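You operate a simulated robot arm through the tools that you are given. There is no shell and no other tool. Be economical: measure what you need, move in short steps, check, and stop when the job is done.

You are at the controls of a simulated two-armed robot. One attempt, no reset.

## Task
Wipe up the spill on the grey bench top with the wipe and put it back.

Only the result counts: the job must be done as asked and must still hold three seconds after the hand-in. Knocking over, shifting, dropping, spilling or breaking anything else fails it.

## Robot
Two 7-joint arms with two-finger grippers on one trunk, on a base that drives. Base frame: it is fixed to the floor where the robot stands at the start and does not move with it; the origin is under the middle of the robot, x ahead of it, y to its left, z up; the surface under the hand at the start is at about z = 0.85. Readings come in m, degrees, newtons and seconds.
The left shoulder is at the start at [0.166, 0.216, 0.984], the right one opposite. With the tool pointing down near the work surface each hand reaches from about 0.1 to 0.9 m from the robot's upright axis, wherever it stands, measured 20 degrees to its own side. Payload 3.18 kg a hand.
The TCP of each hand is the grasp point between the finger pads, 0.03 m short of the fingertips. In the tool frame z runs along the fingers and y along their closing line. The gripper opens to 0.144 m. The gripper's body begins 0.103 m behind the TCP.
Orientation is that of the tool frame in the base frame, as [roll, pitch, yaw] about the fixed x, y, z axes, in that order (R = Rz(yaw) Ry(pitch) Rx(roll)). With the fingers straight down and closing along the base's y, the tool's x points along the base's -x, its y along +y and its z along -z.

## Interface
- The arms move only by the tool play_rows. It takes "left_increments", "right_increments" or both (then of equal length, played together; a hand with none holds still); each is a list of rows, each an object of numbers (a shift or turn left out is 0, a gripper value left out holds the last): "claw": the gripper command, from -1 (fully open) to 1 (shut), values between in proportion; "dx", "dy", "dz": the shift along the base's x, y, z in units of 25 mm (1.0 is 25 mm); "wx", "wy", "wz": the turn, a rotation vector about the base's x, y, z in units of 8 degrees (1.0 is 8 degrees). In form: [{"claw": .., "dx": .., "dy": .., "dz": .., "wx": .., "wy": .., "wz": ..}, ...]. A call has 1 to 10 rows; each row shifts and turns the commanded pose from where the row before left it. A call with a number of a shift or a turn outside -1 to 1 is refused whole. Each row takes 0.2 s and may step no farther than 0.05 m and 8.6 degrees from the row before; otherwise, or with a gripper value out of range, the whole call is refused. Where a pose cannot be reached the arm comes as near as it can. A force on the tool above 40 N (or 10 N above the force at the start of the call, whichever is more), or a blocked arm, ends the call early, and 0.2 s more pass. The fingers move at their own pace and stop on an object; they squeeze with about 26 N. The grip force told is the motor's: it shows also when the fingers shut on nothing. Time passes only in rows, and 0.2 s behind the last, so rows that do not move let the fingers close. The reply holds the time, the measured pose of the TCP, the force on the tool along the base axes, the opening and the grip force, in the units named above and with some noise, with the torque about the TCP (base axes, N m) and any sound that the robot's microphone picked up.
- Cameras (640 x 400 px; columns grow to the right, rows downward): "scene" is now at [0.306, -0.0488, 1.1867]; the picture's right is [-0.52, -0.86, 0.00], its down [-0.24, 0.14, -0.96] and it looks along [0.82, -0.50, -0.28] (base axes); focal length 214 px, centre (320, 200). "left" rides on the left gripper at [0.077, -0.016, -0.143] in its tool frame; the picture's right is [0.21, 0.98, 0.00], its down [-0.84, 0.18, -0.51] and it looks along [-0.50, 0.11, 0.86] (tool axes); focal length 218 px, centre (320, 200). "right" rides on the right gripper at [0.077, 0.016, -0.143] in its tool frame; the picture's right is [-0.21, 0.98, 0.00], its down [-0.84, -0.18, -0.51] and it looks along [-0.50, -0.11, 0.86] (tool axes); focal length 218 px, centre (320, 200). There is no depth. A picture from a camera that has moved, and an enlarged one, comes with that camera's place and axes in the base frame and with its lens.
- camera(camera): a new picture of that camera. It takes no simulated time.
- move_column(by): slides the trunk up (or, below 0, down) by that many m; the arms and the scene camera ride with it, the base frame stays. It gives what a move gives, with no picture.
- roll_base(legs): drives the robot by 1 to 6 legs, each [ahead, left, turn to the left] in m, m and degrees, along the robot's own axes; the way and the turn of a leg run together, so that a leg with both is an arc; at most 1.5 m and 180 degrees a leg. The arms and the cameras ride along, it lands a little off, and it stops where it bumps. It gives what a move gives.
- head_to(pan, tilt): turns the head with the scene camera to pan (to the left, within 80 degrees either way) and tilt (down, from -29 to 69), counted from straight ahead of the robot. It gives what a move gives.
- close_up(camera, box): a new picture of the part [left, top, right, bottom] of that camera's present view, enlarged. It takes no simulated time.
- finish_job(): hands the job in; it is judged then, once.

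Go step by step. Nothing tells you exact positions but the pictures and the camera data: compare them with the known pose of the tool, close in by small moves and look again before you grip or let go. The budget is 120 turns and 88 pictures, counting those below and the enlarged ones. Unless the task says otherwise, let go and move clear before handing in, and close with one line.

The tools are called after ">>>" as name(argument=value, ...) on one line, values as JSON. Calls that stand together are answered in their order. play_rows: Moves the arms, as the interface text tells. Its arguments: {"type":"object","properties":{"left_increments":{"type":"array","items":{"type":"object","properties":{"claw":{"type":"number"},"dx":{"type":"number"},"dy":{"type":"number"},"dz":{"type":"number"},"wx":{"type":"number"},"wy":{"type":"number"},"wz":{"type":"number"}}}},"right_increments":{"type":"array","items":{"type":"object","properties":{"claw":{"type":"number"},"dx":{"type":"number"},"dy":{"type":"number"},"dz":{"type":"number"},"wx":{"type":"number"},"wy":{"type":"number"},"wz":{"type":"number"}}}}},"required":[]} The other tools are called the same way: move_column (by) slides the trunk up or down; roll_base (legs) drives the base; head_to (pan, tilt) turns the head that bears the scene camera; camera (camera) takes a picture; close_up (camera, box) takes an enlarged picture of a part of a camera's view; finish_job () hands the job in.

At the start:

```text
time: 0.0
left_ee_pos: [0.4152, -0.0657, 1.1262]
left_orientation: [179.8, 0.1, -179.4]
left_force: [21.3, -40.8, -22.0]
left_moment: [6.71, 1.16, 4.5]
left_opening: 0.1441
left_grasp_force: 0.2
right_ee_pos: [0.4001, -0.5591, 0.9451]
right_orientation: [-178.1, -34.3, 177.2]
right_force: [-0.1, 0.1, -0.2]
right_moment: [0.0, -0.03, -0.01]
right_opening: 0.144
right_grasp_force: 0.0
trunk travel left (down, up): [-0.075, 0.294]
robot x, y, heading: [0.0014, -0.0013, -0.0]
head pan, tilt: [-32.9, 22.0]
```

scene: 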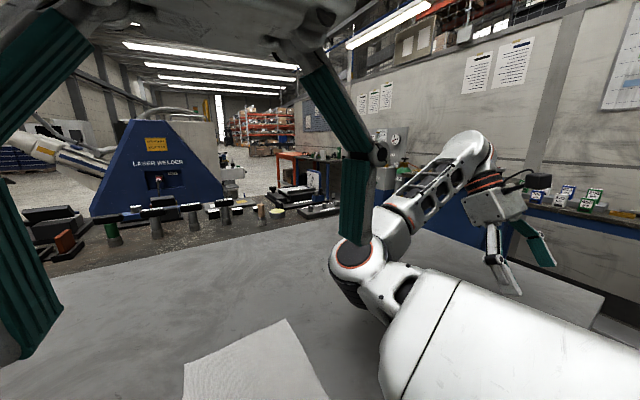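
right: 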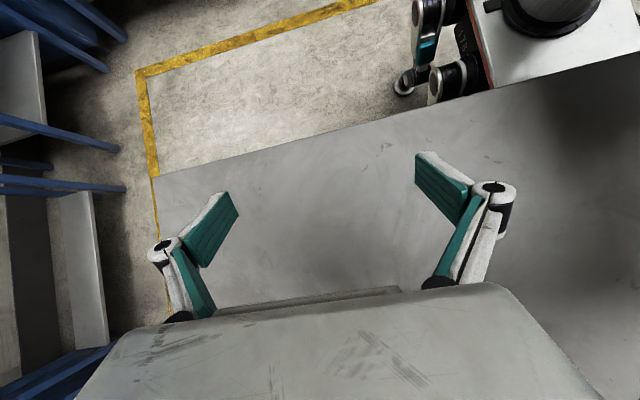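
left: 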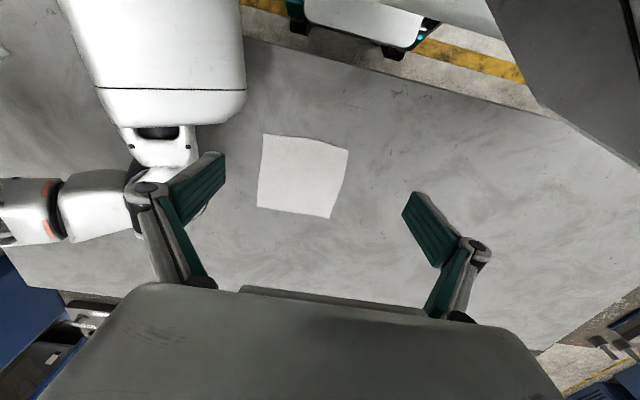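

The left hand's force and torque point to contact near its wrist camera, so it is probably pressing on the head. The white wipe is flat on the bench at about (0.54, -0.09), and I can't see the spill yet. I'll ease the left hand forward, away from the head.

>>> play_rows(left_increments=[{"dx": 0.4, "dy": -0.2}, {"dx": 0.6}, {"dx": 0.8}, {"dx": 0.8}])

```text
time: 1.0
left_ee_pos: [0.4812, -0.0709, 1.1256]
left_orientation: [179.7, 0.0, -179.5]
left_force: [0.1, 0.1, 0.9]
left_moment: [-0.03, -0.02, 0.0]
left_opening: 0.1441
left_grasp_force: 0.1
right_ee_pos: [0.3978, -0.5607, 0.944]
right_orientation: [-177.7, -34.4, 176.4]
right_force: [0.1, 0.3, -0.4]
right_moment: [-0.04, 0.02, -0.01]
right_opening: 0.1439
right_grasp_force: 0.0
trunk travel left (down, up): [-0.075, 0.294]
robot x, y, heading: [-0.0013, -0.0007, -0.1]
head pan, tilt: [-32.9, 22.0]
```

The contact is gone. Next I'll look around the bench for the spill.

>>> head_to(pan=20, tilt=40)

>>> camera(camera="scene")

>>> camera(camera="left")

```text
time: 2.2
left_ee_pos: [0.4809, -0.0711, 1.1268]
left_orientation: [179.9, 0.1, -179.3]
left_force: [-0.5, 0.9, -0.7]
left_moment: [-0.01, 0.03, 0.01]
left_opening: 0.1439
left_grasp_force: 0.2
right_ee_pos: [0.3984, -0.5622, 0.9447]
right_orientation: [-177.8, -34.5, 176.4]
right_force: [0.8, 0.1, -0.3]
right_moment: [0.02, 0.03, -0.01]
right_opening: 0.1439
right_grasp_force: 0.1
trunk travel left (down, up): [-0.075, 0.294]
robot x, y, heading: [0.0008, -0.0011, 0.1]
head pan, tilt: [20.0, 40.0]
```

```text
84 pictures are left
camera scene: at [0.3058, 0.0284, 1.1491], right [0.34, -0.94, 0.0], down [-0.6, -0.22, -0.77], along [0.72, 0.26, -0.64], focal length 214 px, centre (320, 200)
```

scene: 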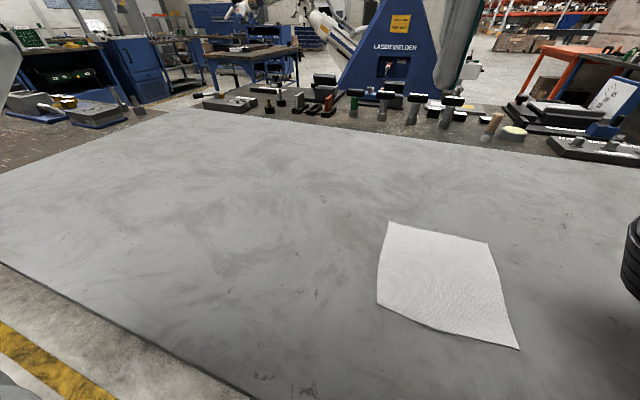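

```text
83 pictures are left
camera left: at [0.4036, -0.0894, 1.2697], right [-0.22, 0.98, 0.0], down [0.84, 0.19, 0.51], along [0.5, 0.11, -0.86], focal length 218 px, centre (320, 200)
```

left: 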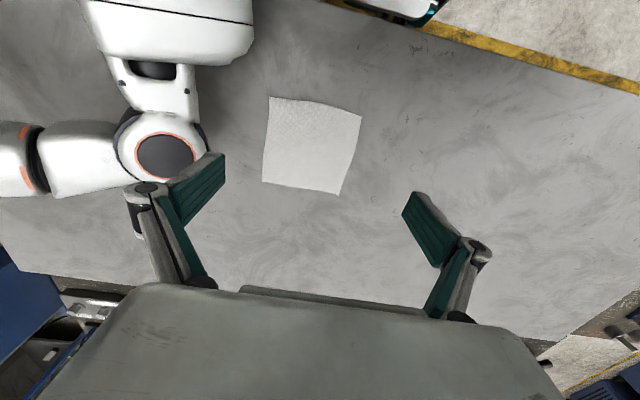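

There's no spill on the left half of the bench. I'll look at the right side, and also at the enlarged left part in case the spill is clear liquid.

>>> close_up(camera="scene", box=[0, 100, 400, 350])

>>> camera(camera="right")

>>> head_to(pan=-50, tilt=30)

>>> camera(camera="scene")

```text
1.60 times, centred on (200, 225) of scene
camera zoom: at [0.3058, 0.0284, 1.1491], right [0.34, -0.94, 0.0], down [-0.6, -0.22, -0.77], along [0.72, 0.26, -0.64], focal length 343 px, centre (512, 160)
```

zoom: 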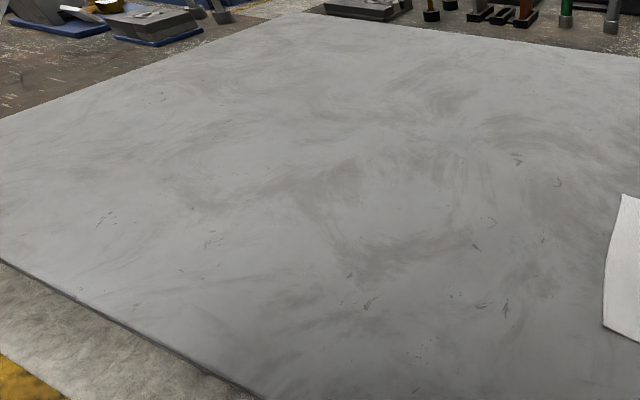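

```text
81 pictures are left
camera right: at [0.4153, -0.5413, 1.1046], right [0.21, 0.97, -0.15], down [0.97, -0.22, -0.05], along [-0.08, -0.14, -0.99], focal length 218 px, centre (320, 200)
```

right: 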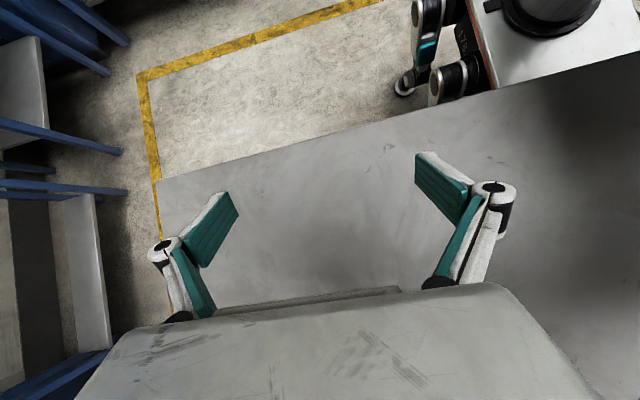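

```text
time: 3.6
left_ee_pos: [0.4803, -0.0716, 1.1272]
left_orientation: [179.9, 0.1, -179.4]
left_force: [-0.8, 0.1, -0.5]
left_moment: [-0.02, -0.03, 0.01]
left_opening: 0.1441
left_grasp_force: 0.0
right_ee_pos: [0.3956, -0.5619, 0.9446]
right_orientation: [-177.7, -34.5, 176.5]
right_force: [0.7, 1.0, 0.4]
right_moment: [0.02, 0.03, -0.01]
right_opening: 0.1441
right_grasp_force: 0.1
trunk travel left (down, up): [-0.075, 0.294]
robot x, y, heading: [0.0023, -0.0008, -0.2]
head pan, tilt: [-50.0, 30.0]
```

```text
80 pictures are left
camera scene: at [0.2841, -0.0698, 1.1644], right [-0.77, -0.64, 0.0], down [-0.32, 0.38, -0.87], along [0.56, -0.66, -0.5], focal length 214 px, centre (320, 200)
```

scene: 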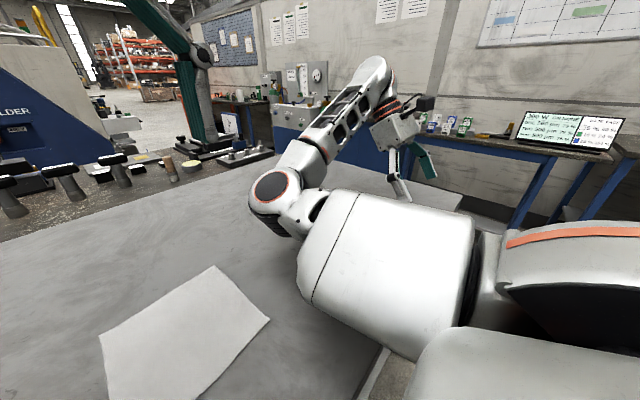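

The right arm's elbow hides part of the bench, and the spill is probably behind it. I'll lift the right hand and move it outward to pull the elbow away.

>>> play_rows(right_increments=[{"dz": 1}, {"dz": 1}, {"dz": 1, "dy": -1}, {"dz": 1, "dy": -1}, {"dy": -1, "dx": -0.5}, {"dy": -1, "dx": -0.5}, {"dy": -1, "dx": -0.5}, {"dy": -1, "dx": -0.5}])

>>> camera(camera="scene")

>>> camera(camera="left")

```text
time: 5.4
left_ee_pos: [0.4808, -0.0712, 1.1269]
left_orientation: [179.9, 0.2, -179.4]
left_force: [-0.9, -0.6, 0.0]
left_moment: [-0.06, -0.02, 0.02]
left_opening: 0.144
left_grasp_force: 0.2
right_ee_pos: [0.3501, -0.7094, 1.0462]
right_orientation: [-178.0, -34.2, 177.2]
right_force: [-1.0, -0.5, -0.6]
right_moment: [0.0, -0.02, -0.04]
right_opening: 0.1442
right_grasp_force: 0.0
trunk travel left (down, up): [-0.075, 0.294]
robot x, y, heading: [0.0001, -0.0003, -0.0]
head pan, tilt: [-50.0, 30.0]
```

```text
79 pictures are left
camera scene: at [0.2837, -0.0704, 1.1646], right [-0.77, -0.64, 0.0], down [-0.32, 0.38, -0.87], along [0.56, -0.66, -0.5], focal length 214 px, centre (320, 200)
```

scene: 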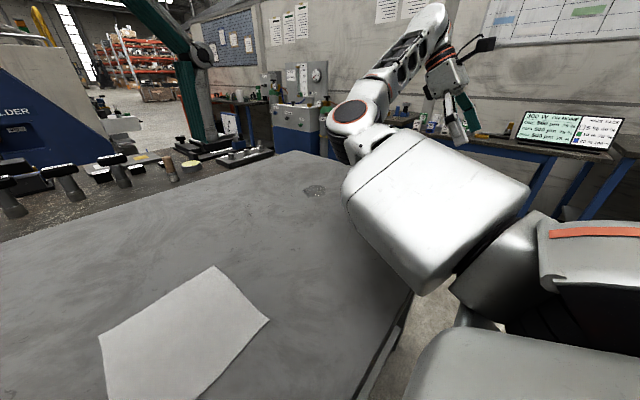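

```text
78 pictures are left
camera left: at [0.4033, -0.09, 1.2699], right [-0.22, 0.98, 0.0], down [0.84, 0.19, 0.51], along [0.5, 0.11, -0.86], focal length 218 px, centre (320, 200)
```

left: 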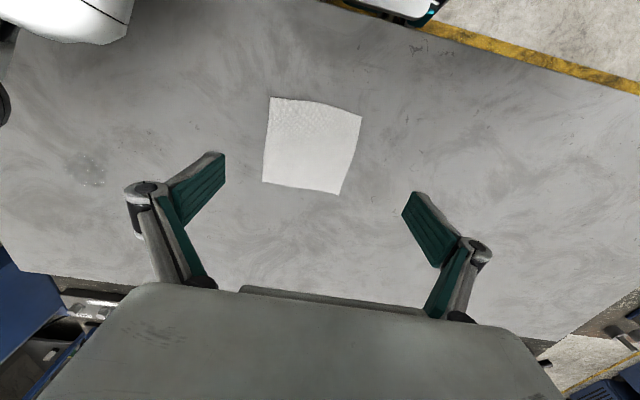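

The spill is a clear patch at about (0.69, -0.52). The wipe is centred near (0.545, -0.083), about 17 cm square. The right arm reaches both, so I'll look closer at each.

>>> close_up(camera="left", box=[240, 75, 400, 215])

>>> close_up(camera="scene", box=[270, 160, 350, 210])

>>> close_up(camera="scene", box=[80, 250, 300, 400])

```text
2.86 times, centred on (320, 145) of left
camera zoom: at [0.4033, -0.09, 1.2699], right [-0.22, 0.98, 0.0], down [0.84, 0.19, 0.51], along [0.5, 0.11, -0.86], focal length 624 px, centre (320, 357)
```

zoom: 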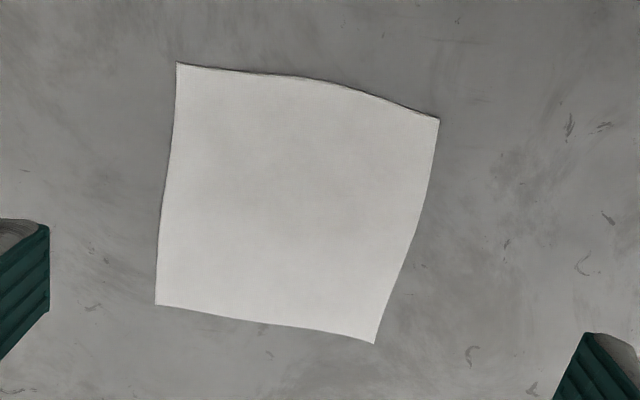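

```text
8.00 times, centred on (310, 185) of scene
camera zoom: at [0.2837, -0.0704, 1.1646], right [-0.77, -0.64, 0.0], down [-0.32, 0.38, -0.87], along [0.56, -0.66, -0.5], focal length 1716 px, centre (400, 320)
```

zoom: 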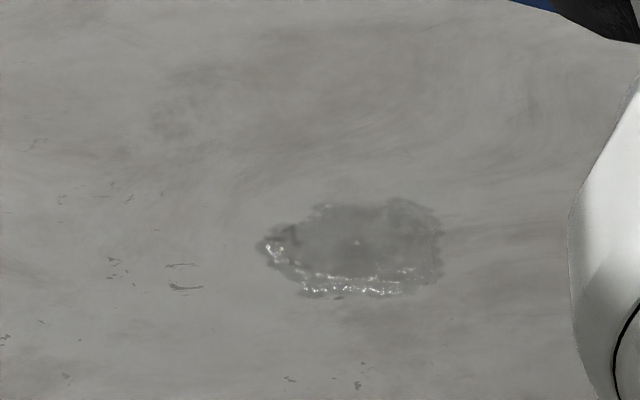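

```text
2.67 times, centred on (190, 325) of scene
camera zoom: at [0.2837, -0.0704, 1.1646], right [-0.77, -0.64, 0.0], down [-0.32, 0.38, -0.87], along [0.56, -0.66, -0.5], focal length 572 px, centre (667, -133)
```

zoom: 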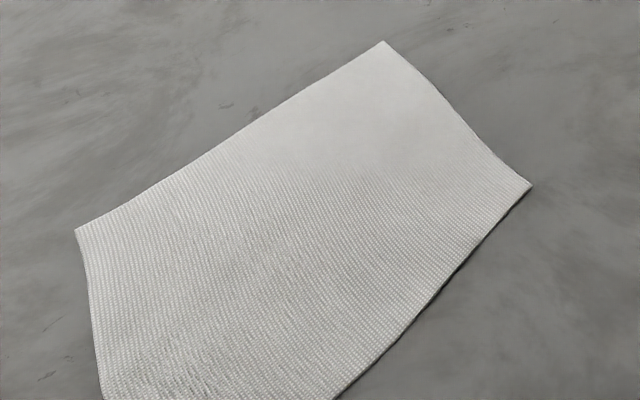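

The spill is about 8 cm across, centred near (0.69, -0.517). I'll move the left hand off to the left and bring the right hand back, turning its tool upright.

>>> play_rows(left_increments=[{"dy": 1}, {"dy": 1}, {"dy": 1}, {"dy": 1}, {"dy": 1}, {"dy": 1}, {"dy": 1}, {"dy": 1}, {"dy": 1}, {"dy": 1}], right_increments=[{"wy": 1}, {"wy": 1}, {"wy": 1}, {"wy": 1}, {"wy": 0.28}, {}, {}, {}, {}, {}])

>>> play_rows(left_increments=[{"dy": 1}, {"dy": 1}, {"dy": 1}, {"dy": 1}, {}, {}, {}, {}, {}, {}], right_increments=[{"dx": 0.8, "dy": 1}, {"dx": 0.8, "dy": 1}, {"dx": 0.8, "dy": 1}, {"dx": 0.8, "dy": 1}, {"dx": 0.8, "dy": 1}, {"dx": 0.8, "dy": 1}, {"dx": 0.8, "dy": 1}, {"dx": 0.8, "dy": 1}, {"dx": 0.8, "dy": 1}, {"dx": 0.8, "dy": 1}])

```text
time: 5.9
left_ee_pos: [0.4853, -0.0414, 1.1255]
left_orientation: [-179.9, 0.0, -178.1]
left_force: [11.9, -15.8, 10.4]
left_moment: [2.25, 2.84, 1.71]
left_opening: 0.144
left_grasp_force: 0.0
right_ee_pos: [0.3505, -0.7097, 1.044]
right_orientation: [-177.3, -43.9, 177.0]
right_force: [-0.4, -0.8, -0.1]
right_moment: [0.01, 0.0, -0.01]
right_opening: 0.144
right_grasp_force: 0.0
trunk travel left (down, up): [-0.075, 0.294]
robot x, y, heading: [0.0008, 0.0004, -0.1]
head pan, tilt: [-50.0, 30.0]
stopped in row 2 (left hand): the force on the tool passed its limit at 60 N (the readings are from after the stop); the commanded pose is now the measured one
```

```text
time: 6.2
left_ee_pos: [0.4849, -0.0364, 1.1271]
left_orientation: [-180.0, 0.1, -177.4]
left_force: [5.2, -19.2, 8.4]
left_moment: [2.56, 1.71, 1.89]
left_opening: 0.1442
left_grasp_force: 0.0
right_ee_pos: [0.3529, -0.7043, 1.0456]
right_orientation: [-177.4, -43.9, 176.6]
right_force: [-0.3, 0.4, -0.9]
right_moment: [-0.05, 0.05, 0.08]
right_opening: 0.1442
right_grasp_force: 0.0
trunk travel left (down, up): [-0.075, 0.294]
robot x, y, heading: [0.0039, -0.0007, 0.0]
head pan, tilt: [-50.0, 30.0]
stopped in row 1 (left hand): the force on the tool passed its limit at 56 N (the readings are from after the stop); the commanded pose is now the measured one
```

The left wrist camera is catching on the head, and I also turned the right hand the wrong way. I'll take the left hand forward and down before moving it left.

>>> play_rows(left_increments=[{"dx": 0.5, "dy": -0.5}, {"dx": 1, "dy": -0.5}, {"dx": 1}, {"dx": 1, "dz": -0.5}, {"dx": 1, "dz": -0.5}, {"dx": 1}, {}])

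>>> camera(camera="scene")

```text
time: 7.8
left_ee_pos: [0.6151, -0.0588, 1.1024]
left_orientation: [-178.6, 0.3, -177.7]
left_force: [0.9, -0.5, -0.9]
left_moment: [0.02, 0.05, 0.03]
left_opening: 0.1439
left_grasp_force: 0.1
left hand out of reach, approached as far as the arm can: row 6
right_ee_pos: [0.3523, -0.7049, 1.0447]
right_orientation: [-177.4, -43.9, 176.8]
right_force: [0.1, -0.4, 1.0]
right_moment: [0.02, 0.0, -0.06]
right_opening: 0.1436
right_grasp_force: 0.1
trunk travel left (down, up): [-0.075, 0.294]
robot x, y, heading: [0.004, -0.0005, -0.4]
head pan, tilt: [-50.0, 30.0]
```

```text
74 pictures are left
camera scene: at [0.2842, -0.0704, 1.1643], right [-0.77, -0.64, 0.0], down [-0.32, 0.38, -0.87], along [0.56, -0.66, -0.5], focal length 214 px, centre (320, 200)
```

scene: 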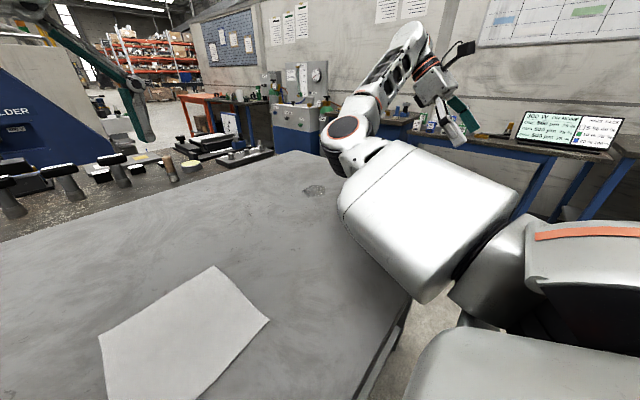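

Now the left hand can go left, clear of the head, while the right hand turns upright.

>>> play_rows(left_increments=[{"dy": 1}, {"dy": 1}, {"dy": 1}, {"dy": 1}, {"dy": 1}, {"dy": 1}, {"dy": 1}, {"dy": 1}, {"dy": 1}, {"dy": 1}], right_increments=[{"wy": -1}, {"wy": -1}, {"wy": -1}, {"wy": -1}, {"wy": -1}, {"wy": -0.5}, {}, {}, {}, {}])

```text
time: 10.0
left_ee_pos: [0.6067, 0.1842, 1.0827]
left_orientation: [-179.7, 0.3, -177.3]
left_force: [0.1, 0.5, -0.6]
left_moment: [-0.01, -0.02, 0.0]
left_opening: 0.1439
left_grasp_force: 0.1
left hand out of reach, approached as far as the arm can: row 9, 10
right_ee_pos: [0.3528, -0.7049, 1.0451]
right_orientation: [-179.6, 0.1, 177.6]
right_force: [0.2, 0.2, 0.3]
right_moment: [-0.02, -0.03, 0.03]
right_opening: 0.1441
right_grasp_force: 0.1
trunk travel left (down, up): [-0.075, 0.294]
robot x, y, heading: [0.0002, 0.0028, 0.1]
head pan, tilt: [-50.0, 30.0]
```

>>> play_rows(left_increments=[{"dx": -1, "dy": 0.5}, {"dx": -1, "dy": 1}, {"dx": -1, "dy": 1}, {"dy": 1}, {"dy": 1}, {"dy": 1}, {}, {}, {}, {}], right_increments=[{"dx": 1, "dy": 0.8}, {"dx": 1, "dy": 0.8}, {"dx": 1, "dy": 0.8}, {"dx": 1, "dy": 0.8}, {"dx": 1, "dy": 1}, {"dx": 1, "dy": 1}, {"dx": 1, "dy": 1}, {"dx": 0.8, "dy": 1}, {"dy": 1}, {"dy": 1}])

>>> play_rows(right_increments=[{"dy": 1}, {"dy": 1}, {"dy": 1, "dz": -0.5}, {"dy": 1, "dz": -0.5}, {"dy": 1, "dz": -0.5}, {"dy": 1, "dz": -0.5}, {"dy": 1}, {"dy": 1}, {}])

>>> camera(camera="right")

>>> camera(camera="scene")

```text
time: 11.4
left_ee_pos: [0.5197, 0.2848, 1.0525]
left_orientation: [-179.9, 0.2, -177.6]
left_force: [-0.2, -0.5, 0.1]
left_moment: [0.01, 0.0, -0.02]
left_opening: 0.1439
left_grasp_force: 0.0
left hand out of reach, approached as far as the arm can: row 4, 5, 6
right_ee_pos: [0.4384, -0.6395, 1.0227]
right_orientation: [176.9, -0.9, 167.9]
right_force: [0.7, 0.4, -0.4]
right_moment: [0.07, 0.02, -0.01]
right_opening: 0.1443
right_grasp_force: 0.1
trunk travel left (down, up): [-0.075, 0.294]
robot x, y, heading: [0.0009, -0.0011, 0.3]
head pan, tilt: [-50.0, 30.0]
stopped in row 6 (right hand): the arm was blocked; the commanded pose is now the measured one
```

```text
time: 12.1
left_ee_pos: [0.5205, 0.2845, 1.0531]
left_orientation: [-179.8, 0.3, -177.4]
left_force: [0.6, 0.2, 0.0]
left_moment: [0.04, -0.01, 0.01]
left_opening: 0.144
left_grasp_force: 0.1
right_ee_pos: [0.3889, -0.6175, 0.9966]
right_orientation: [172.8, -1.7, 158.7]
right_force: [-0.6, -1.0, 0.5]
right_moment: [0.02, 0.02, 0.0]
right_opening: 0.1439
right_grasp_force: 0.0
trunk travel left (down, up): [-0.075, 0.294]
robot x, y, heading: [0.0018, 0.0021, -0.1]
head pan, tilt: [-50.0, 30.0]
stopped in row 3 (right hand): the arm was blocked; the commanded pose is now the measured one
```

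```text
73 pictures are left
camera right: at [0.3201, -0.5928, 1.1406], right [0.55, 0.83, 0.12], down [0.71, -0.54, 0.46], along [0.44, -0.17, -0.88], focal length 218 px, centre (320, 200)
```

right: 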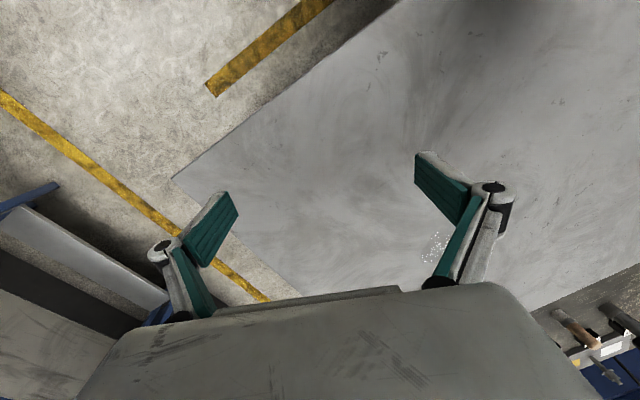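

```text
72 pictures are left
camera scene: at [0.2841, -0.0704, 1.1643], right [-0.77, -0.64, 0.0], down [-0.32, 0.38, -0.87], along [0.56, -0.66, -0.5], focal length 214 px, centre (320, 200)
```

scene: 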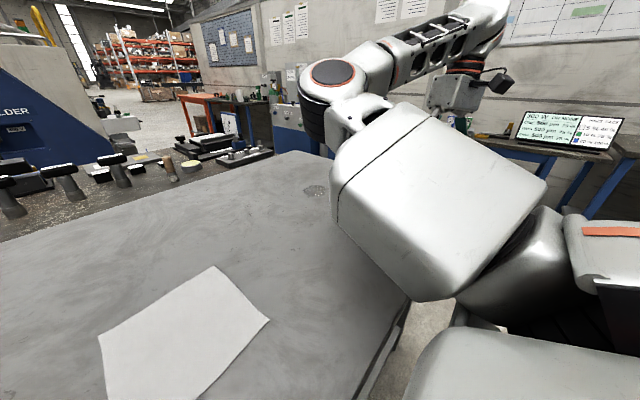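

The right arm is blocked in this posture. The left arm started above the wipe, so I'll use it to pick the wipe up and drive the base right to reach the spill. I'll bring it back over the wipe at a lower height.

>>> play_rows(left_increments=[{"dz": -1}, {"dz": -1}, {"dz": -1}, {"dy": -1}, {"dy": -1}, {"dy": -1}, {"dy": -1}, {"dy": -1}, {"dy": -1}, {"dy": -1}])

>>> play_rows(left_increments=[{"dy": -1}, {"dy": -1}, {"dy": -1}, {"dy": -1}, {"dy": -1}, {"dy": -1}, {"dy": -1}, {"dx": 0.5}, {"dx": 0.5}, {}])

>>> camera(camera="left")

>>> camera(camera="scene")

```text
time: 14.3
left_ee_pos: [0.5191, 0.1098, 0.9787]
left_orientation: [-179.7, 0.2, -177.5]
left_force: [0.0, 0.6, 0.4]
left_moment: [0.04, -0.01, 0.02]
left_opening: 0.1438
left_grasp_force: 0.1
right_ee_pos: [0.3892, -0.6191, 0.9953]
right_orientation: [172.8, -1.6, 158.8]
right_force: [0.2, 0.2, 0.1]
right_moment: [0.0, 0.02, 0.0]
right_opening: 0.1442
right_grasp_force: 0.0
trunk travel left (down, up): [-0.075, 0.294]
robot x, y, heading: [0.0023, 0.0011, -0.1]
head pan, tilt: [-50.0, 30.0]
```

```text
time: 16.5
left_ee_pos: [0.5457, -0.0639, 0.9782]
left_orientation: [-179.8, 0.1, -177.4]
left_force: [0.8, 0.7, -0.3]
left_moment: [-0.01, 0.02, 0.02]
left_opening: 0.1443
left_grasp_force: 0.0
right_ee_pos: [0.3884, -0.6153, 0.9962]
right_orientation: [172.9, -1.6, 158.8]
right_force: [0.0, -0.3, 0.3]
right_moment: [0.0, 0.01, -0.01]
right_opening: 0.144
right_grasp_force: 0.2
trunk travel left (down, up): [-0.075, 0.294]
robot x, y, heading: [-0.0024, -0.002, 0.1]
head pan, tilt: [-50.0, 30.0]
```

```text
71 pictures are left
camera left: at [0.469, -0.0852, 1.1213], right [-0.25, 0.97, 0.0], down [0.83, 0.22, 0.51], along [0.49, 0.12, -0.86], focal length 218 px, centre (320, 200)
```

left: 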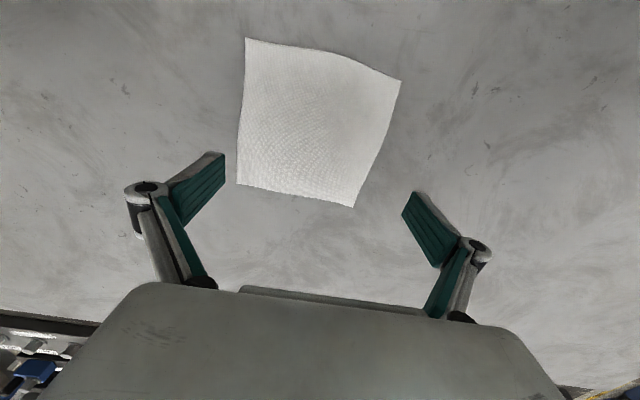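

```text
70 pictures are left
camera scene: at [0.2839, -0.07, 1.1645], right [-0.77, -0.64, 0.0], down [-0.32, 0.38, -0.87], along [0.56, -0.66, -0.5], focal length 214 px, centre (320, 200)
```

scene: 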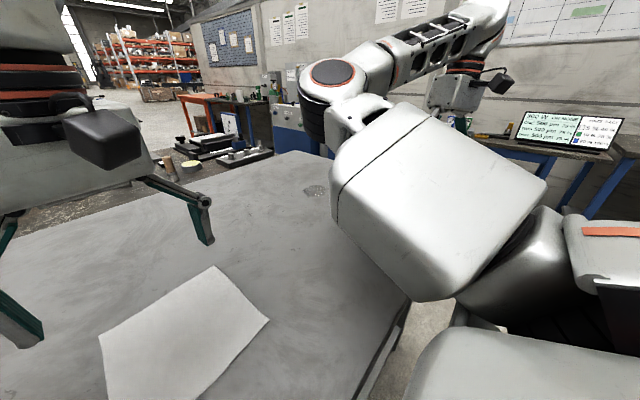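

The wipe is confirmed centred at about (0.542, -0.082). I'll part-close the fingers and go down onto it slowly.

>>> play_rows(left_increments=[{"claw": 0.17, "dy": -0.72, "dx": -0.1}, {"dz": -1}, {"dz": -1}, {"dz": -0.8}, {"dz": -0.4}, {"dz": -0.2}, {}])

>>> camera(camera="left")

```text
time: 18.1
left_ee_pos: [0.5434, -0.0834, 0.8926]
left_orientation: [-179.8, 0.3, -177.5]
left_force: [0.2, 0.1, 1.0]
left_moment: [0.02, -0.02, 0.0]
left_opening: 0.0599
left_grasp_force: 0.1
right_ee_pos: [0.3888, -0.6164, 0.9966]
right_orientation: [173.0, -1.6, 158.9]
right_force: [0.2, 0.1, -0.4]
right_moment: [0.0, 0.01, 0.03]
right_opening: 0.1442
right_grasp_force: 0.0
trunk travel left (down, up): [-0.075, 0.294]
robot x, y, heading: [0.0016, 0.0006, -0.0]
head pan, tilt: [-50.0, 30.0]
```

```text
69 pictures are left
camera left: at [0.4661, -0.1029, 1.0358], right [-0.25, 0.97, 0.0], down [0.83, 0.22, 0.51], along [0.49, 0.12, -0.86], focal length 218 px, centre (320, 200)
```

left: 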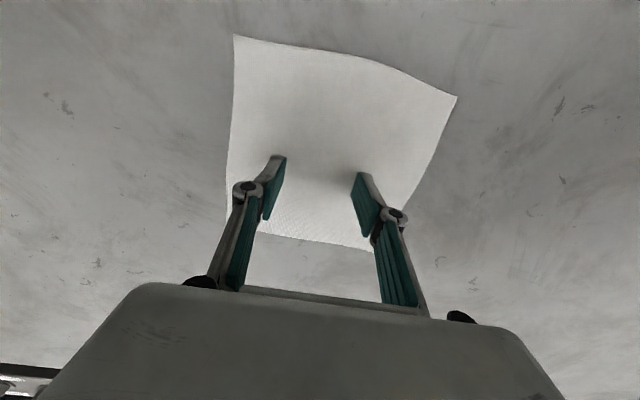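

>>> play_rows(left_increments=[{"dz": -0.2}, {"dz": -0.2}, {"dz": -0.1}, {}])

```text
time: 19.1
left_ee_pos: [0.5409, -0.083, 0.8797]
left_orientation: [-179.8, 0.1, -177.5]
left_force: [0.4, 0.0, 2.8]
left_moment: [0.09, -0.01, 0.01]
left_opening: 0.06
left_grasp_force: 0.2
right_ee_pos: [0.3877, -0.615, 0.9954]
right_orientation: [172.9, -1.6, 158.8]
right_force: [0.1, 0.5, 0.3]
right_moment: [0.0, -0.02, -0.02]
right_opening: 0.1439
right_grasp_force: 0.0
trunk travel left (down, up): [-0.075, 0.294]
robot x, y, heading: [-0.0009, -0.0006, -0.1]
head pan, tilt: [-50.0, 30.0]
```

The fingers have light contact with the wipe, so I'll close on it.

>>> play_rows(left_increments=[{"dz": -0.08}, {"claw": 0.5}, {"claw": 0.8}, {"claw": 1}, {}, {}, {}])

>>> camera(camera="left")

```text
time: 20.7
left_ee_pos: [0.5434, -0.0824, 0.8786]
left_orientation: [-179.7, 0.2, -177.5]
left_force: [-0.2, -1.0, 6.4]
left_moment: [-0.07, 0.03, 0.01]
left_opening: 0.0033
left_grasp_force: 22.6
right_ee_pos: [0.3876, -0.616, 0.9964]
right_orientation: [172.8, -1.6, 158.8]
right_force: [-0.7, -0.9, -0.4]
right_moment: [0.02, 0.02, 0.01]
right_opening: 0.144
right_grasp_force: 0.0
trunk travel left (down, up): [-0.075, 0.294]
robot x, y, heading: [-0.001, 0.0053, 0.1]
head pan, tilt: [-50.0, 30.0]
```

```text
68 pictures are left
camera left: at [0.4654, -0.1025, 1.0223], right [-0.25, 0.97, -0.01], down [0.83, 0.22, 0.51], along [0.5, 0.12, -0.86], focal length 218 px, centre (320, 200)
```

left: 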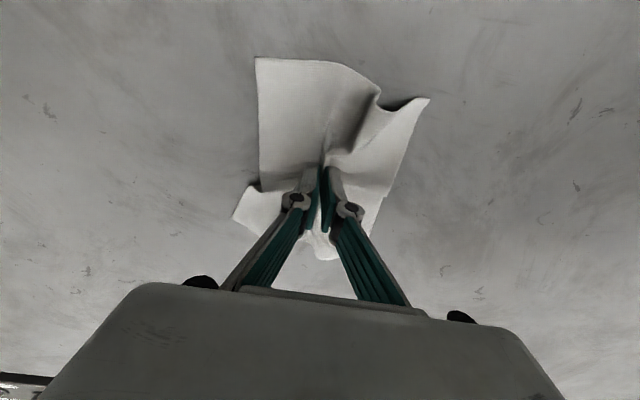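

The wipe is gripped. I'll lift it and check, then look right before driving.

>>> play_rows(left_increments=[{"dz": 0.5}, {"dz": 0.8}, {"dz": 0.8}, {"dz": 0.8}, {"dz": 0.8}, {"dz": 0.3}, {}])

>>> camera(camera="left")

>>> head_to(pan=-80, tilt=30)

>>> camera(camera="scene")

>>> camera(camera="right")

```text
time: 22.3
left_ee_pos: [0.5429, -0.0845, 0.9783]
left_orientation: [-179.7, 0.2, -177.5]
left_force: [0.1, 0.4, -0.6]
left_moment: [0.0, -0.01, -0.01]
left_opening: 0.0047
left_grasp_force: 24.1
right_ee_pos: [0.389, -0.6167, 0.9956]
right_orientation: [173.0, -1.7, 158.8]
right_force: [0.1, 0.0, -0.1]
right_moment: [0.03, 0.0, -0.01]
right_opening: 0.144
right_grasp_force: 0.1
trunk travel left (down, up): [-0.075, 0.294]
robot x, y, heading: [-0.0026, -0.0022, 0.4]
head pan, tilt: [-50.0, 30.0]
```

```text
67 pictures are left
camera left: at [0.4662, -0.1036, 1.1217], right [-0.25, 0.97, 0.0], down [0.83, 0.22, 0.51], along [0.49, 0.12, -0.86], focal length 218 px, centre (320, 200)
```

left: 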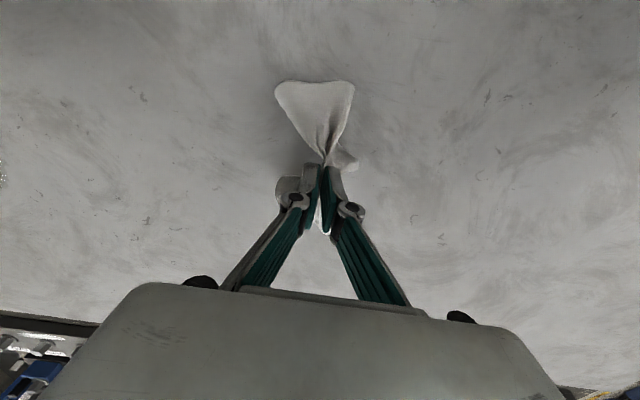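

```text
time: 23.3
left_ee_pos: [0.5438, -0.0823, 0.9792]
left_orientation: [-179.9, 0.1, -177.5]
left_force: [-0.5, -0.2, 5.1]
left_moment: [-0.1, -0.08, 0.01]
left_opening: 0.002
left_grasp_force: 23.9
right_ee_pos: [0.3878, -0.6163, 0.9942]
right_orientation: [172.9, -1.6, 158.7]
right_force: [0.7, -1.0, 0.1]
right_moment: [-0.03, 0.02, -0.04]
right_opening: 0.144
right_grasp_force: 0.1
trunk travel left (down, up): [-0.075, 0.294]
robot x, y, heading: [-0.0009, -0.0011, -0.1]
head pan, tilt: [-80.0, 30.0]
```

```text
66 pictures are left
camera scene: at [0.2416, -0.0898, 1.1644], right [-0.98, -0.17, 0.0], down [-0.09, 0.49, -0.87], along [0.15, -0.85, -0.5], focal length 214 px, centre (320, 200)
```

scene: 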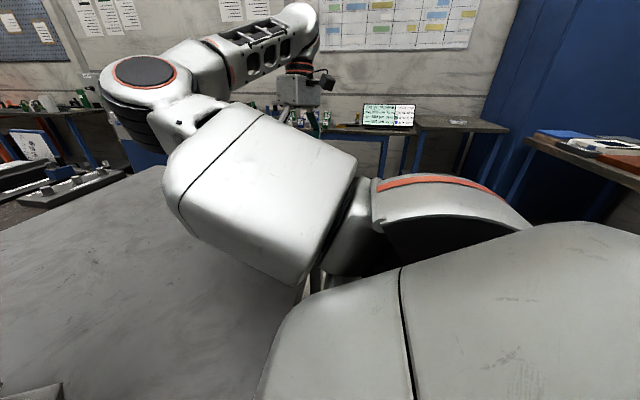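

```text
65 pictures are left
camera right: at [0.3203, -0.5922, 1.1409], right [0.55, 0.83, 0.12], down [0.71, -0.53, 0.46], along [0.44, -0.17, -0.88], focal length 218 px, centre (320, 200)
```

right: 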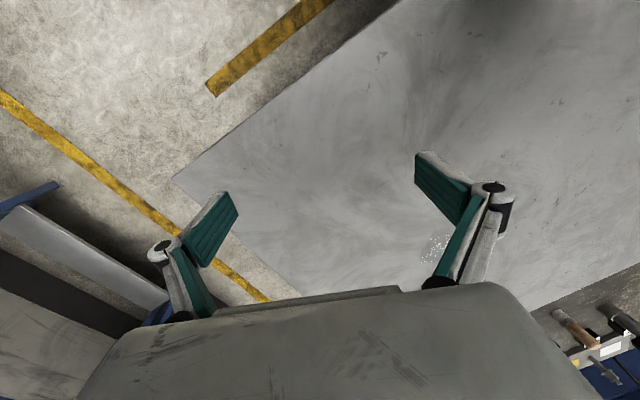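

The wipe hangs from the gripper and the floor to the right is clear. I'll drive right in two legs so the left hand faces the spill.

>>> roll_base(legs=[[0, -0.24, 0], [0, -0.24, 0]])

>>> head_to(pan=-10, tilt=40)

>>> camera(camera="left")

>>> camera(camera="scene")

```text
time: 28.3
left_ee_pos: [0.5418, -0.5637, 0.9775]
left_orientation: [-179.8, 0.2, -177.8]
left_force: [0.2, 1.1, 1.3]
left_moment: [0.05, 0.0, 0.0]
left_opening: 0.0042
left_grasp_force: 32.1
right_ee_pos: [0.3861, -1.096, 0.995]
right_orientation: [172.7, -1.6, 158.7]
right_force: [0.5, -0.4, -0.4]
right_moment: [0.02, 0.01, 0.03]
right_opening: 0.1441
right_grasp_force: 0.1
trunk travel left (down, up): [-0.075, 0.294]
robot x, y, heading: [-0.0016, -0.4778, -0.1]
head pan, tilt: [-80.0, 30.0]
```

```text
time: 29.7
left_ee_pos: [0.5418, -0.5633, 0.9788]
left_orientation: [-179.8, 0.2, -177.8]
left_force: [-0.2, 0.3, -2.0]
left_moment: [-0.01, 0.0, -0.01]
left_opening: 0.0048
left_grasp_force: 26.2
right_ee_pos: [0.3855, -1.0957, 0.9963]
right_orientation: [172.7, -1.5, 158.6]
right_force: [-0.4, -0.5, 0.3]
right_moment: [0.0, 0.01, 0.02]
right_opening: 0.1442
right_grasp_force: 0.1
trunk travel left (down, up): [-0.075, 0.294]
robot x, y, heading: [0.0019, -0.4752, -0.4]
head pan, tilt: [-10.0, 40.0]
```

```text
64 pictures are left
camera left: at [0.4652, -0.5829, 1.1217], right [-0.25, 0.97, 0.0], down [0.83, 0.22, 0.51], along [0.49, 0.12, -0.86], focal length 218 px, centre (320, 200)
```

left: 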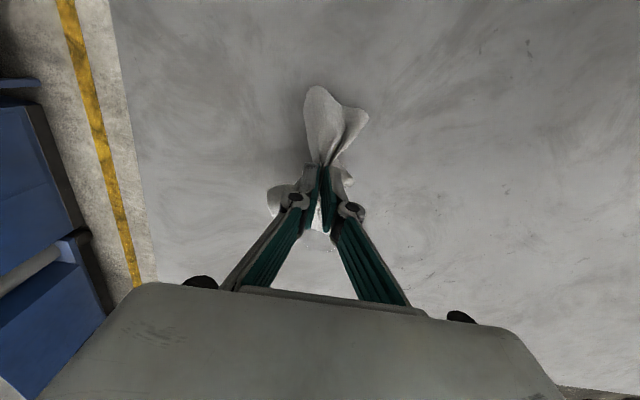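

```text
63 pictures are left
camera scene: at [0.3088, -0.4946, 1.1491], right [-0.18, -0.98, 0.0], down [-0.63, 0.11, -0.77], along [0.75, -0.14, -0.64], focal length 214 px, centre (320, 200)
```

scene: 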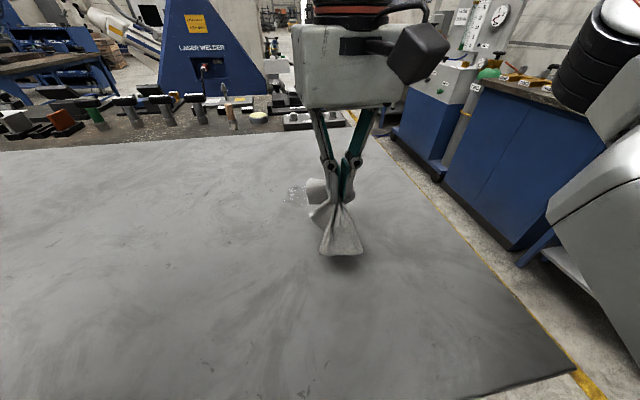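

The wipe is held and the spill is just beyond it. I'll move the hand over the spill at this height and check that it reaches.

>>> play_rows(left_increments=[{"dx": 0.8, "dy": 0.8}, {"dx": 0.8, "dy": 0.8}, {"dx": 0.9}, {"dx": 0.9}, {"dx": 0.9}, {"dx": 0.8}, {}])

>>> camera(camera="left")

>>> close_up(camera="scene", box=[220, 100, 380, 240])

```text
time: 31.3
left_ee_pos: [0.6693, -0.5231, 0.978]
left_orientation: [-179.8, 0.1, -177.7]
left_force: [-0.9, -0.4, -0.3]
left_moment: [-0.05, -0.01, 0.04]
left_opening: 0.0042
left_grasp_force: 23.1
right_ee_pos: [0.3863, -1.0948, 0.9957]
right_orientation: [172.8, -1.6, 158.6]
right_force: [-0.2, 0.3, -0.2]
right_moment: [0.02, -0.04, 0.04]
right_opening: 0.144
right_grasp_force: 0.1
trunk travel left (down, up): [-0.075, 0.294]
robot x, y, heading: [0.0003, -0.4769, -0.3]
head pan, tilt: [-10.0, 40.0]
```

```text
62 pictures are left
camera left: at [0.5929, -0.5427, 1.1212], right [-0.25, 0.97, 0.0], down [0.83, 0.22, 0.51], along [0.49, 0.12, -0.86], focal length 218 px, centre (320, 200)
```

left: 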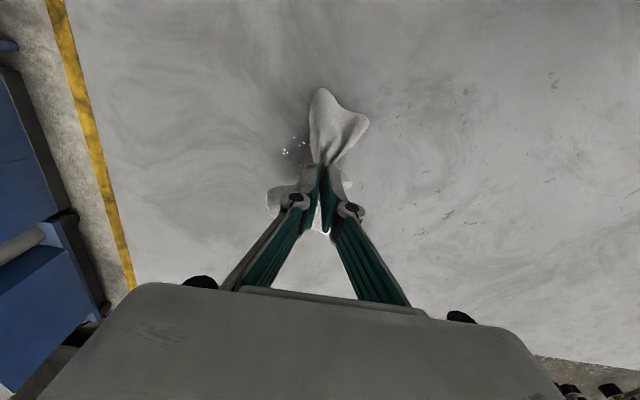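

```text
2.86 times, centred on (300, 170) of scene
camera zoom: at [0.3086, -0.4945, 1.1493], right [-0.18, -0.98, 0.0], down [-0.63, 0.11, -0.77], along [0.75, -0.14, -0.64], focal length 613 px, centre (377, 286)
```

zoom: 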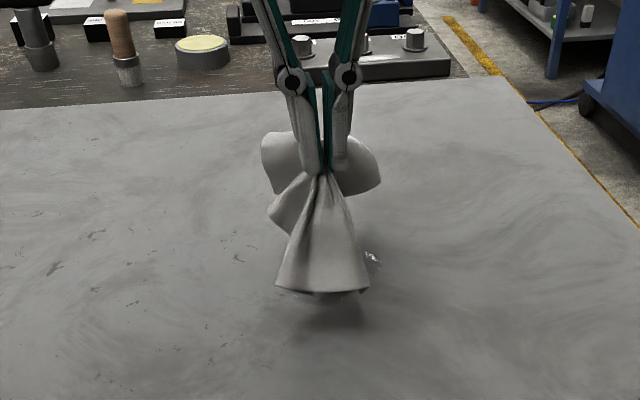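

The hand is over the spill, which spans roughly x 0.645–0.73 and y -0.56 to -0.475. I'll lower the wipe onto it.

>>> play_rows(left_increments=[{"dx": 0.6, "dy": 0.2, "dz": -0.5}, {"dz": -0.8}, {"dz": -0.8}, {"dz": -0.7}, {"dz": -0.5}, {"dz": -0.3}, {}])

>>> close_up(camera="scene", box=[220, 100, 380, 240])

>>> camera(camera="left")

```text
time: 32.9
left_ee_pos: [0.6835, -0.5171, 0.8878]
left_orientation: [-179.8, 0.2, -177.6]
left_force: [-0.1, 0.8, 1.9]
left_moment: [0.01, 0.0, 0.04]
left_opening: 0.002
left_grasp_force: 24.4
right_ee_pos: [0.3857, -1.0953, 0.9952]
right_orientation: [172.8, -1.6, 158.6]
right_force: [0.4, 0.0, 0.0]
right_moment: [-0.04, 0.01, 0.01]
right_opening: 0.1439
right_grasp_force: 0.0
trunk travel left (down, up): [-0.075, 0.294]
robot x, y, heading: [-0.0007, -0.4787, -0.2]
head pan, tilt: [-10.0, 40.0]
```

```text
2.86 times, centred on (300, 170) of scene
camera zoom: at [0.3087, -0.4945, 1.1492], right [-0.18, -0.98, 0.0], down [-0.63, 0.11, -0.77], along [0.75, -0.14, -0.64], focal length 613 px, centre (377, 286)
```

zoom: 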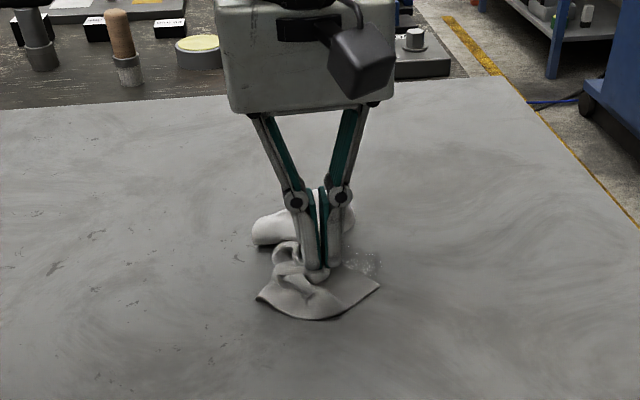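

```text
59 pictures are left
camera left: at [0.6075, -0.5376, 1.0314], right [-0.25, 0.97, 0.0], down [0.83, 0.22, 0.51], along [0.49, 0.12, -0.86], focal length 218 px, centre (320, 200)
```

left: 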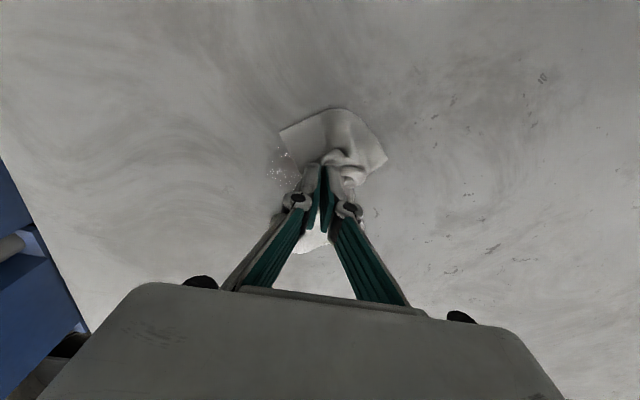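

The wipe is on the spill with light contact, and the right edge of the spill still shows. I'll press slightly and rub across it.

>>> play_rows(left_increments=[{"dz": -0.25}, {"dy": -0.8}, {"dy": -0.8}, {"dx": 0.6}, {"dy": 0.8}, {"dy": 0.8}, {"dy": 0.8}, {"dy": 0.6}, {"dx": -0.6}, {}])

>>> camera(camera="left")

>>> close_up(camera="scene", box=[220, 100, 380, 240])

```text
time: 35.1
left_ee_pos: [0.6839, -0.4816, 0.8829]
left_orientation: [-179.9, 0.2, -177.6]
left_force: [0.1, -0.1, 8.4]
left_moment: [0.08, 0.04, -0.02]
left_opening: 0.0049
left_grasp_force: 32.0
right_ee_pos: [0.3868, -1.0952, 0.9954]
right_orientation: [172.8, -1.5, 158.6]
right_force: [-1.1, 0.4, -0.5]
right_moment: [0.01, -0.04, 0.0]
right_opening: 0.1439
right_grasp_force: 0.1
trunk travel left (down, up): [-0.075, 0.294]
robot x, y, heading: [-0.0035, -0.4795, -0.5]
head pan, tilt: [-10.0, 40.0]
```

```text
58 pictures are left
camera left: at [0.6073, -0.5023, 1.0252], right [-0.25, 0.97, 0.0], down [0.83, 0.22, 0.51], along [0.49, 0.12, -0.86], focal length 218 px, centre (320, 200)
```

left: 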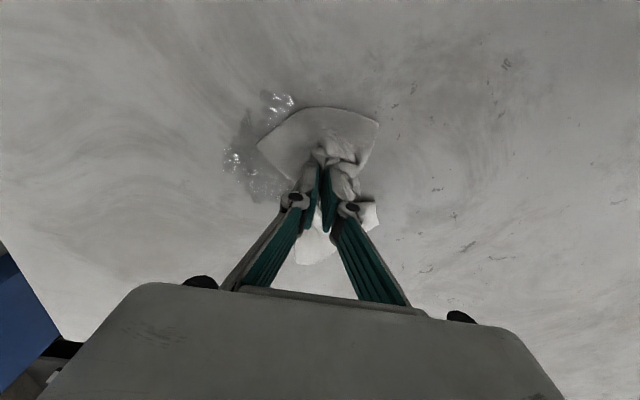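

```text
2.86 times, centred on (300, 170) of scene
camera zoom: at [0.3081, -0.4944, 1.1493], right [-0.18, -0.98, 0.0], down [-0.63, 0.11, -0.77], along [0.75, -0.14, -0.64], focal length 613 px, centre (377, 286)
```

zoom: 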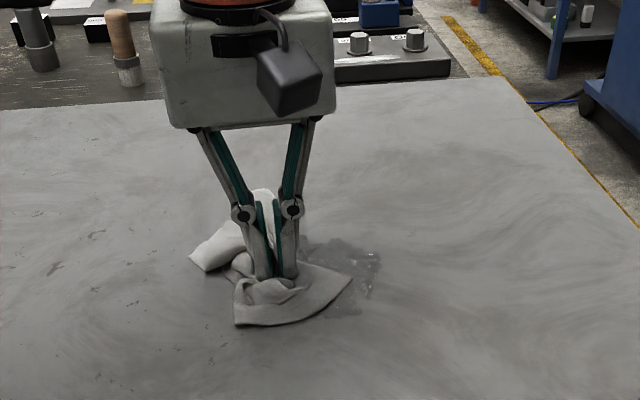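

Part of the spill is still showing, over roughly x 0.63–0.72 and y -0.565 to -0.5. I'll keep rubbing with wider strokes, including the near side.

>>> play_rows(left_increments=[{"dx": -0.8}, {"dx": -0.8, "dy": -0.4}, {"dy": -1}, {"dy": -1}, {"dy": -1}, {"dx": 0.8}, {"dy": 1}, {"dy": 1}, {"dy": 1}, {"dx": 0.8}])

>>> play_rows(left_increments=[{"dy": -1}, {"dy": -1}, {"dy": -1}, {"dx": 0.8}, {"dy": 1}, {"dy": 1}, {"dy": 1}, {"dy": 1}, {}])

>>> camera(camera="left")

>>> close_up(camera="scene", box=[220, 100, 380, 240])

```text
time: 37.3
left_ee_pos: [0.6847, -0.4936, 0.883]
left_orientation: [-179.8, 0.1, -177.8]
left_force: [0.3, -0.9, 1.4]
left_moment: [0.04, -0.01, 0.02]
left_opening: 0.0053
left_grasp_force: 29.0
right_ee_pos: [0.3868, -1.096, 0.9956]
right_orientation: [172.8, -1.6, 158.6]
right_force: [0.0, -0.9, 0.3]
right_moment: [0.04, 0.01, 0.01]
right_opening: 0.1439
right_grasp_force: 0.0
trunk travel left (down, up): [-0.075, 0.294]
robot x, y, heading: [-0.0017, -0.4778, -0.5]
head pan, tilt: [-10.0, 40.0]
```

```text
time: 39.3
left_ee_pos: [0.7038, -0.4676, 0.8819]
left_orientation: [-179.8, 0.1, -177.7]
left_force: [0.7, 0.9, 2.4]
left_moment: [0.04, 0.05, -0.02]
left_opening: 0.0025
left_grasp_force: 23.8
right_ee_pos: [0.3865, -1.0968, 0.9955]
right_orientation: [172.8, -1.8, 158.6]
right_force: [-1.1, -0.3, 0.3]
right_moment: [0.02, 0.01, 0.01]
right_opening: 0.1438
right_grasp_force: 0.0
trunk travel left (down, up): [-0.075, 0.294]
robot x, y, heading: [-0.0006, -0.4786, -0.3]
head pan, tilt: [-10.0, 40.0]
```

```text
56 pictures are left
camera left: at [0.6276, -0.4883, 1.0251], right [-0.25, 0.97, 0.0], down [0.83, 0.22, 0.51], along [0.49, 0.12, -0.86], focal length 218 px, centre (320, 200)
```

left: 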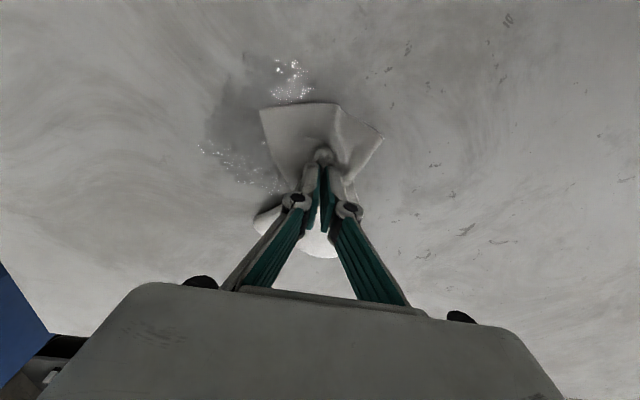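

```text
2.86 times, centred on (300, 170) of scene
camera zoom: at [0.3087, -0.4947, 1.149], right [-0.18, -0.98, 0.0], down [-0.63, 0.11, -0.77], along [0.75, -0.14, -0.64], focal length 613 px, centre (377, 286)
```

zoom: 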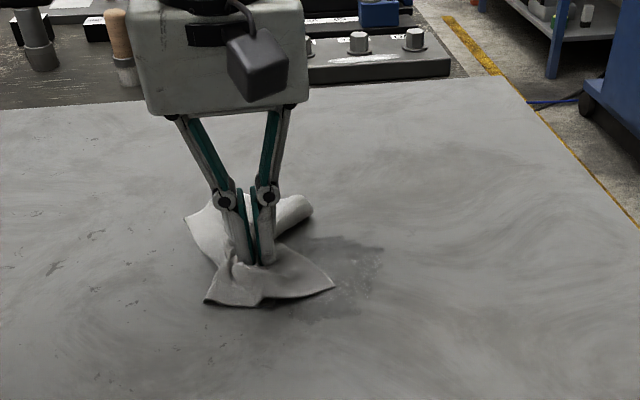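

>>> play_rows(left_increments=[{"dz": 0.8}, {"dz": 0.8}, {"dz": 0.8}, {"dz": 0.8}, {"dy": 1}, {"dy": 1}, {"dy": 1}, {"dy": 1}, {}])

>>> close_up(camera="left", box=[120, 60, 360, 210])

>>> close_up(camera="scene", box=[220, 100, 380, 240])

```text
time: 41.3
left_ee_pos: [0.7031, -0.369, 0.9623]
left_orientation: [-179.8, 0.1, -177.7]
left_force: [0.2, -4.3, 0.6]
left_moment: [-0.08, -0.05, -0.02]
left_opening: 0.0019
left_grasp_force: 23.0
right_ee_pos: [0.3864, -1.0949, 0.9952]
right_orientation: [172.8, -1.6, 158.6]
right_force: [-0.5, 0.1, -0.5]
right_moment: [0.0, -0.01, -0.02]
right_opening: 0.1438
right_grasp_force: 0.0
trunk travel left (down, up): [-0.075, 0.294]
robot x, y, heading: [-0.0014, -0.4786, -0.4]
head pan, tilt: [-10.0, 40.0]
```

```text
2.67 times, centred on (240, 135) of left
camera zoom: at [0.6275, -0.3883, 1.1052], right [-0.25, 0.97, 0.0], down [0.83, 0.22, 0.51], along [0.49, 0.12, -0.86], focal length 582 px, centre (533, 373)
```

zoom: 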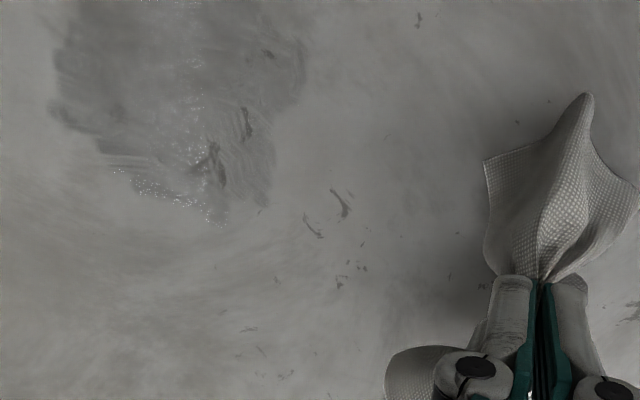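

```text
2.86 times, centred on (300, 170) of scene
camera zoom: at [0.3089, -0.4948, 1.1491], right [-0.18, -0.98, 0.0], down [-0.63, 0.11, -0.77], along [0.75, -0.14, -0.64], focal length 613 px, centre (377, 286)
```

zoom: 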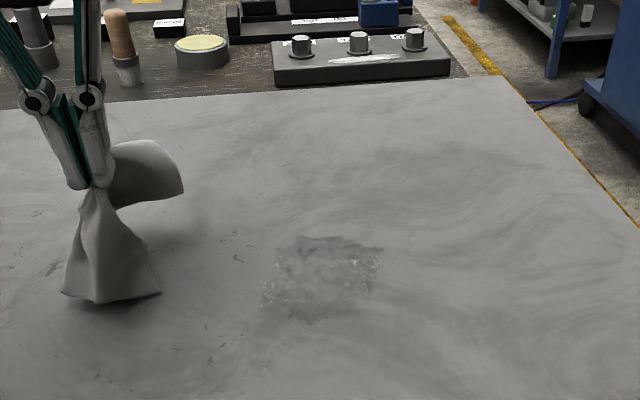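

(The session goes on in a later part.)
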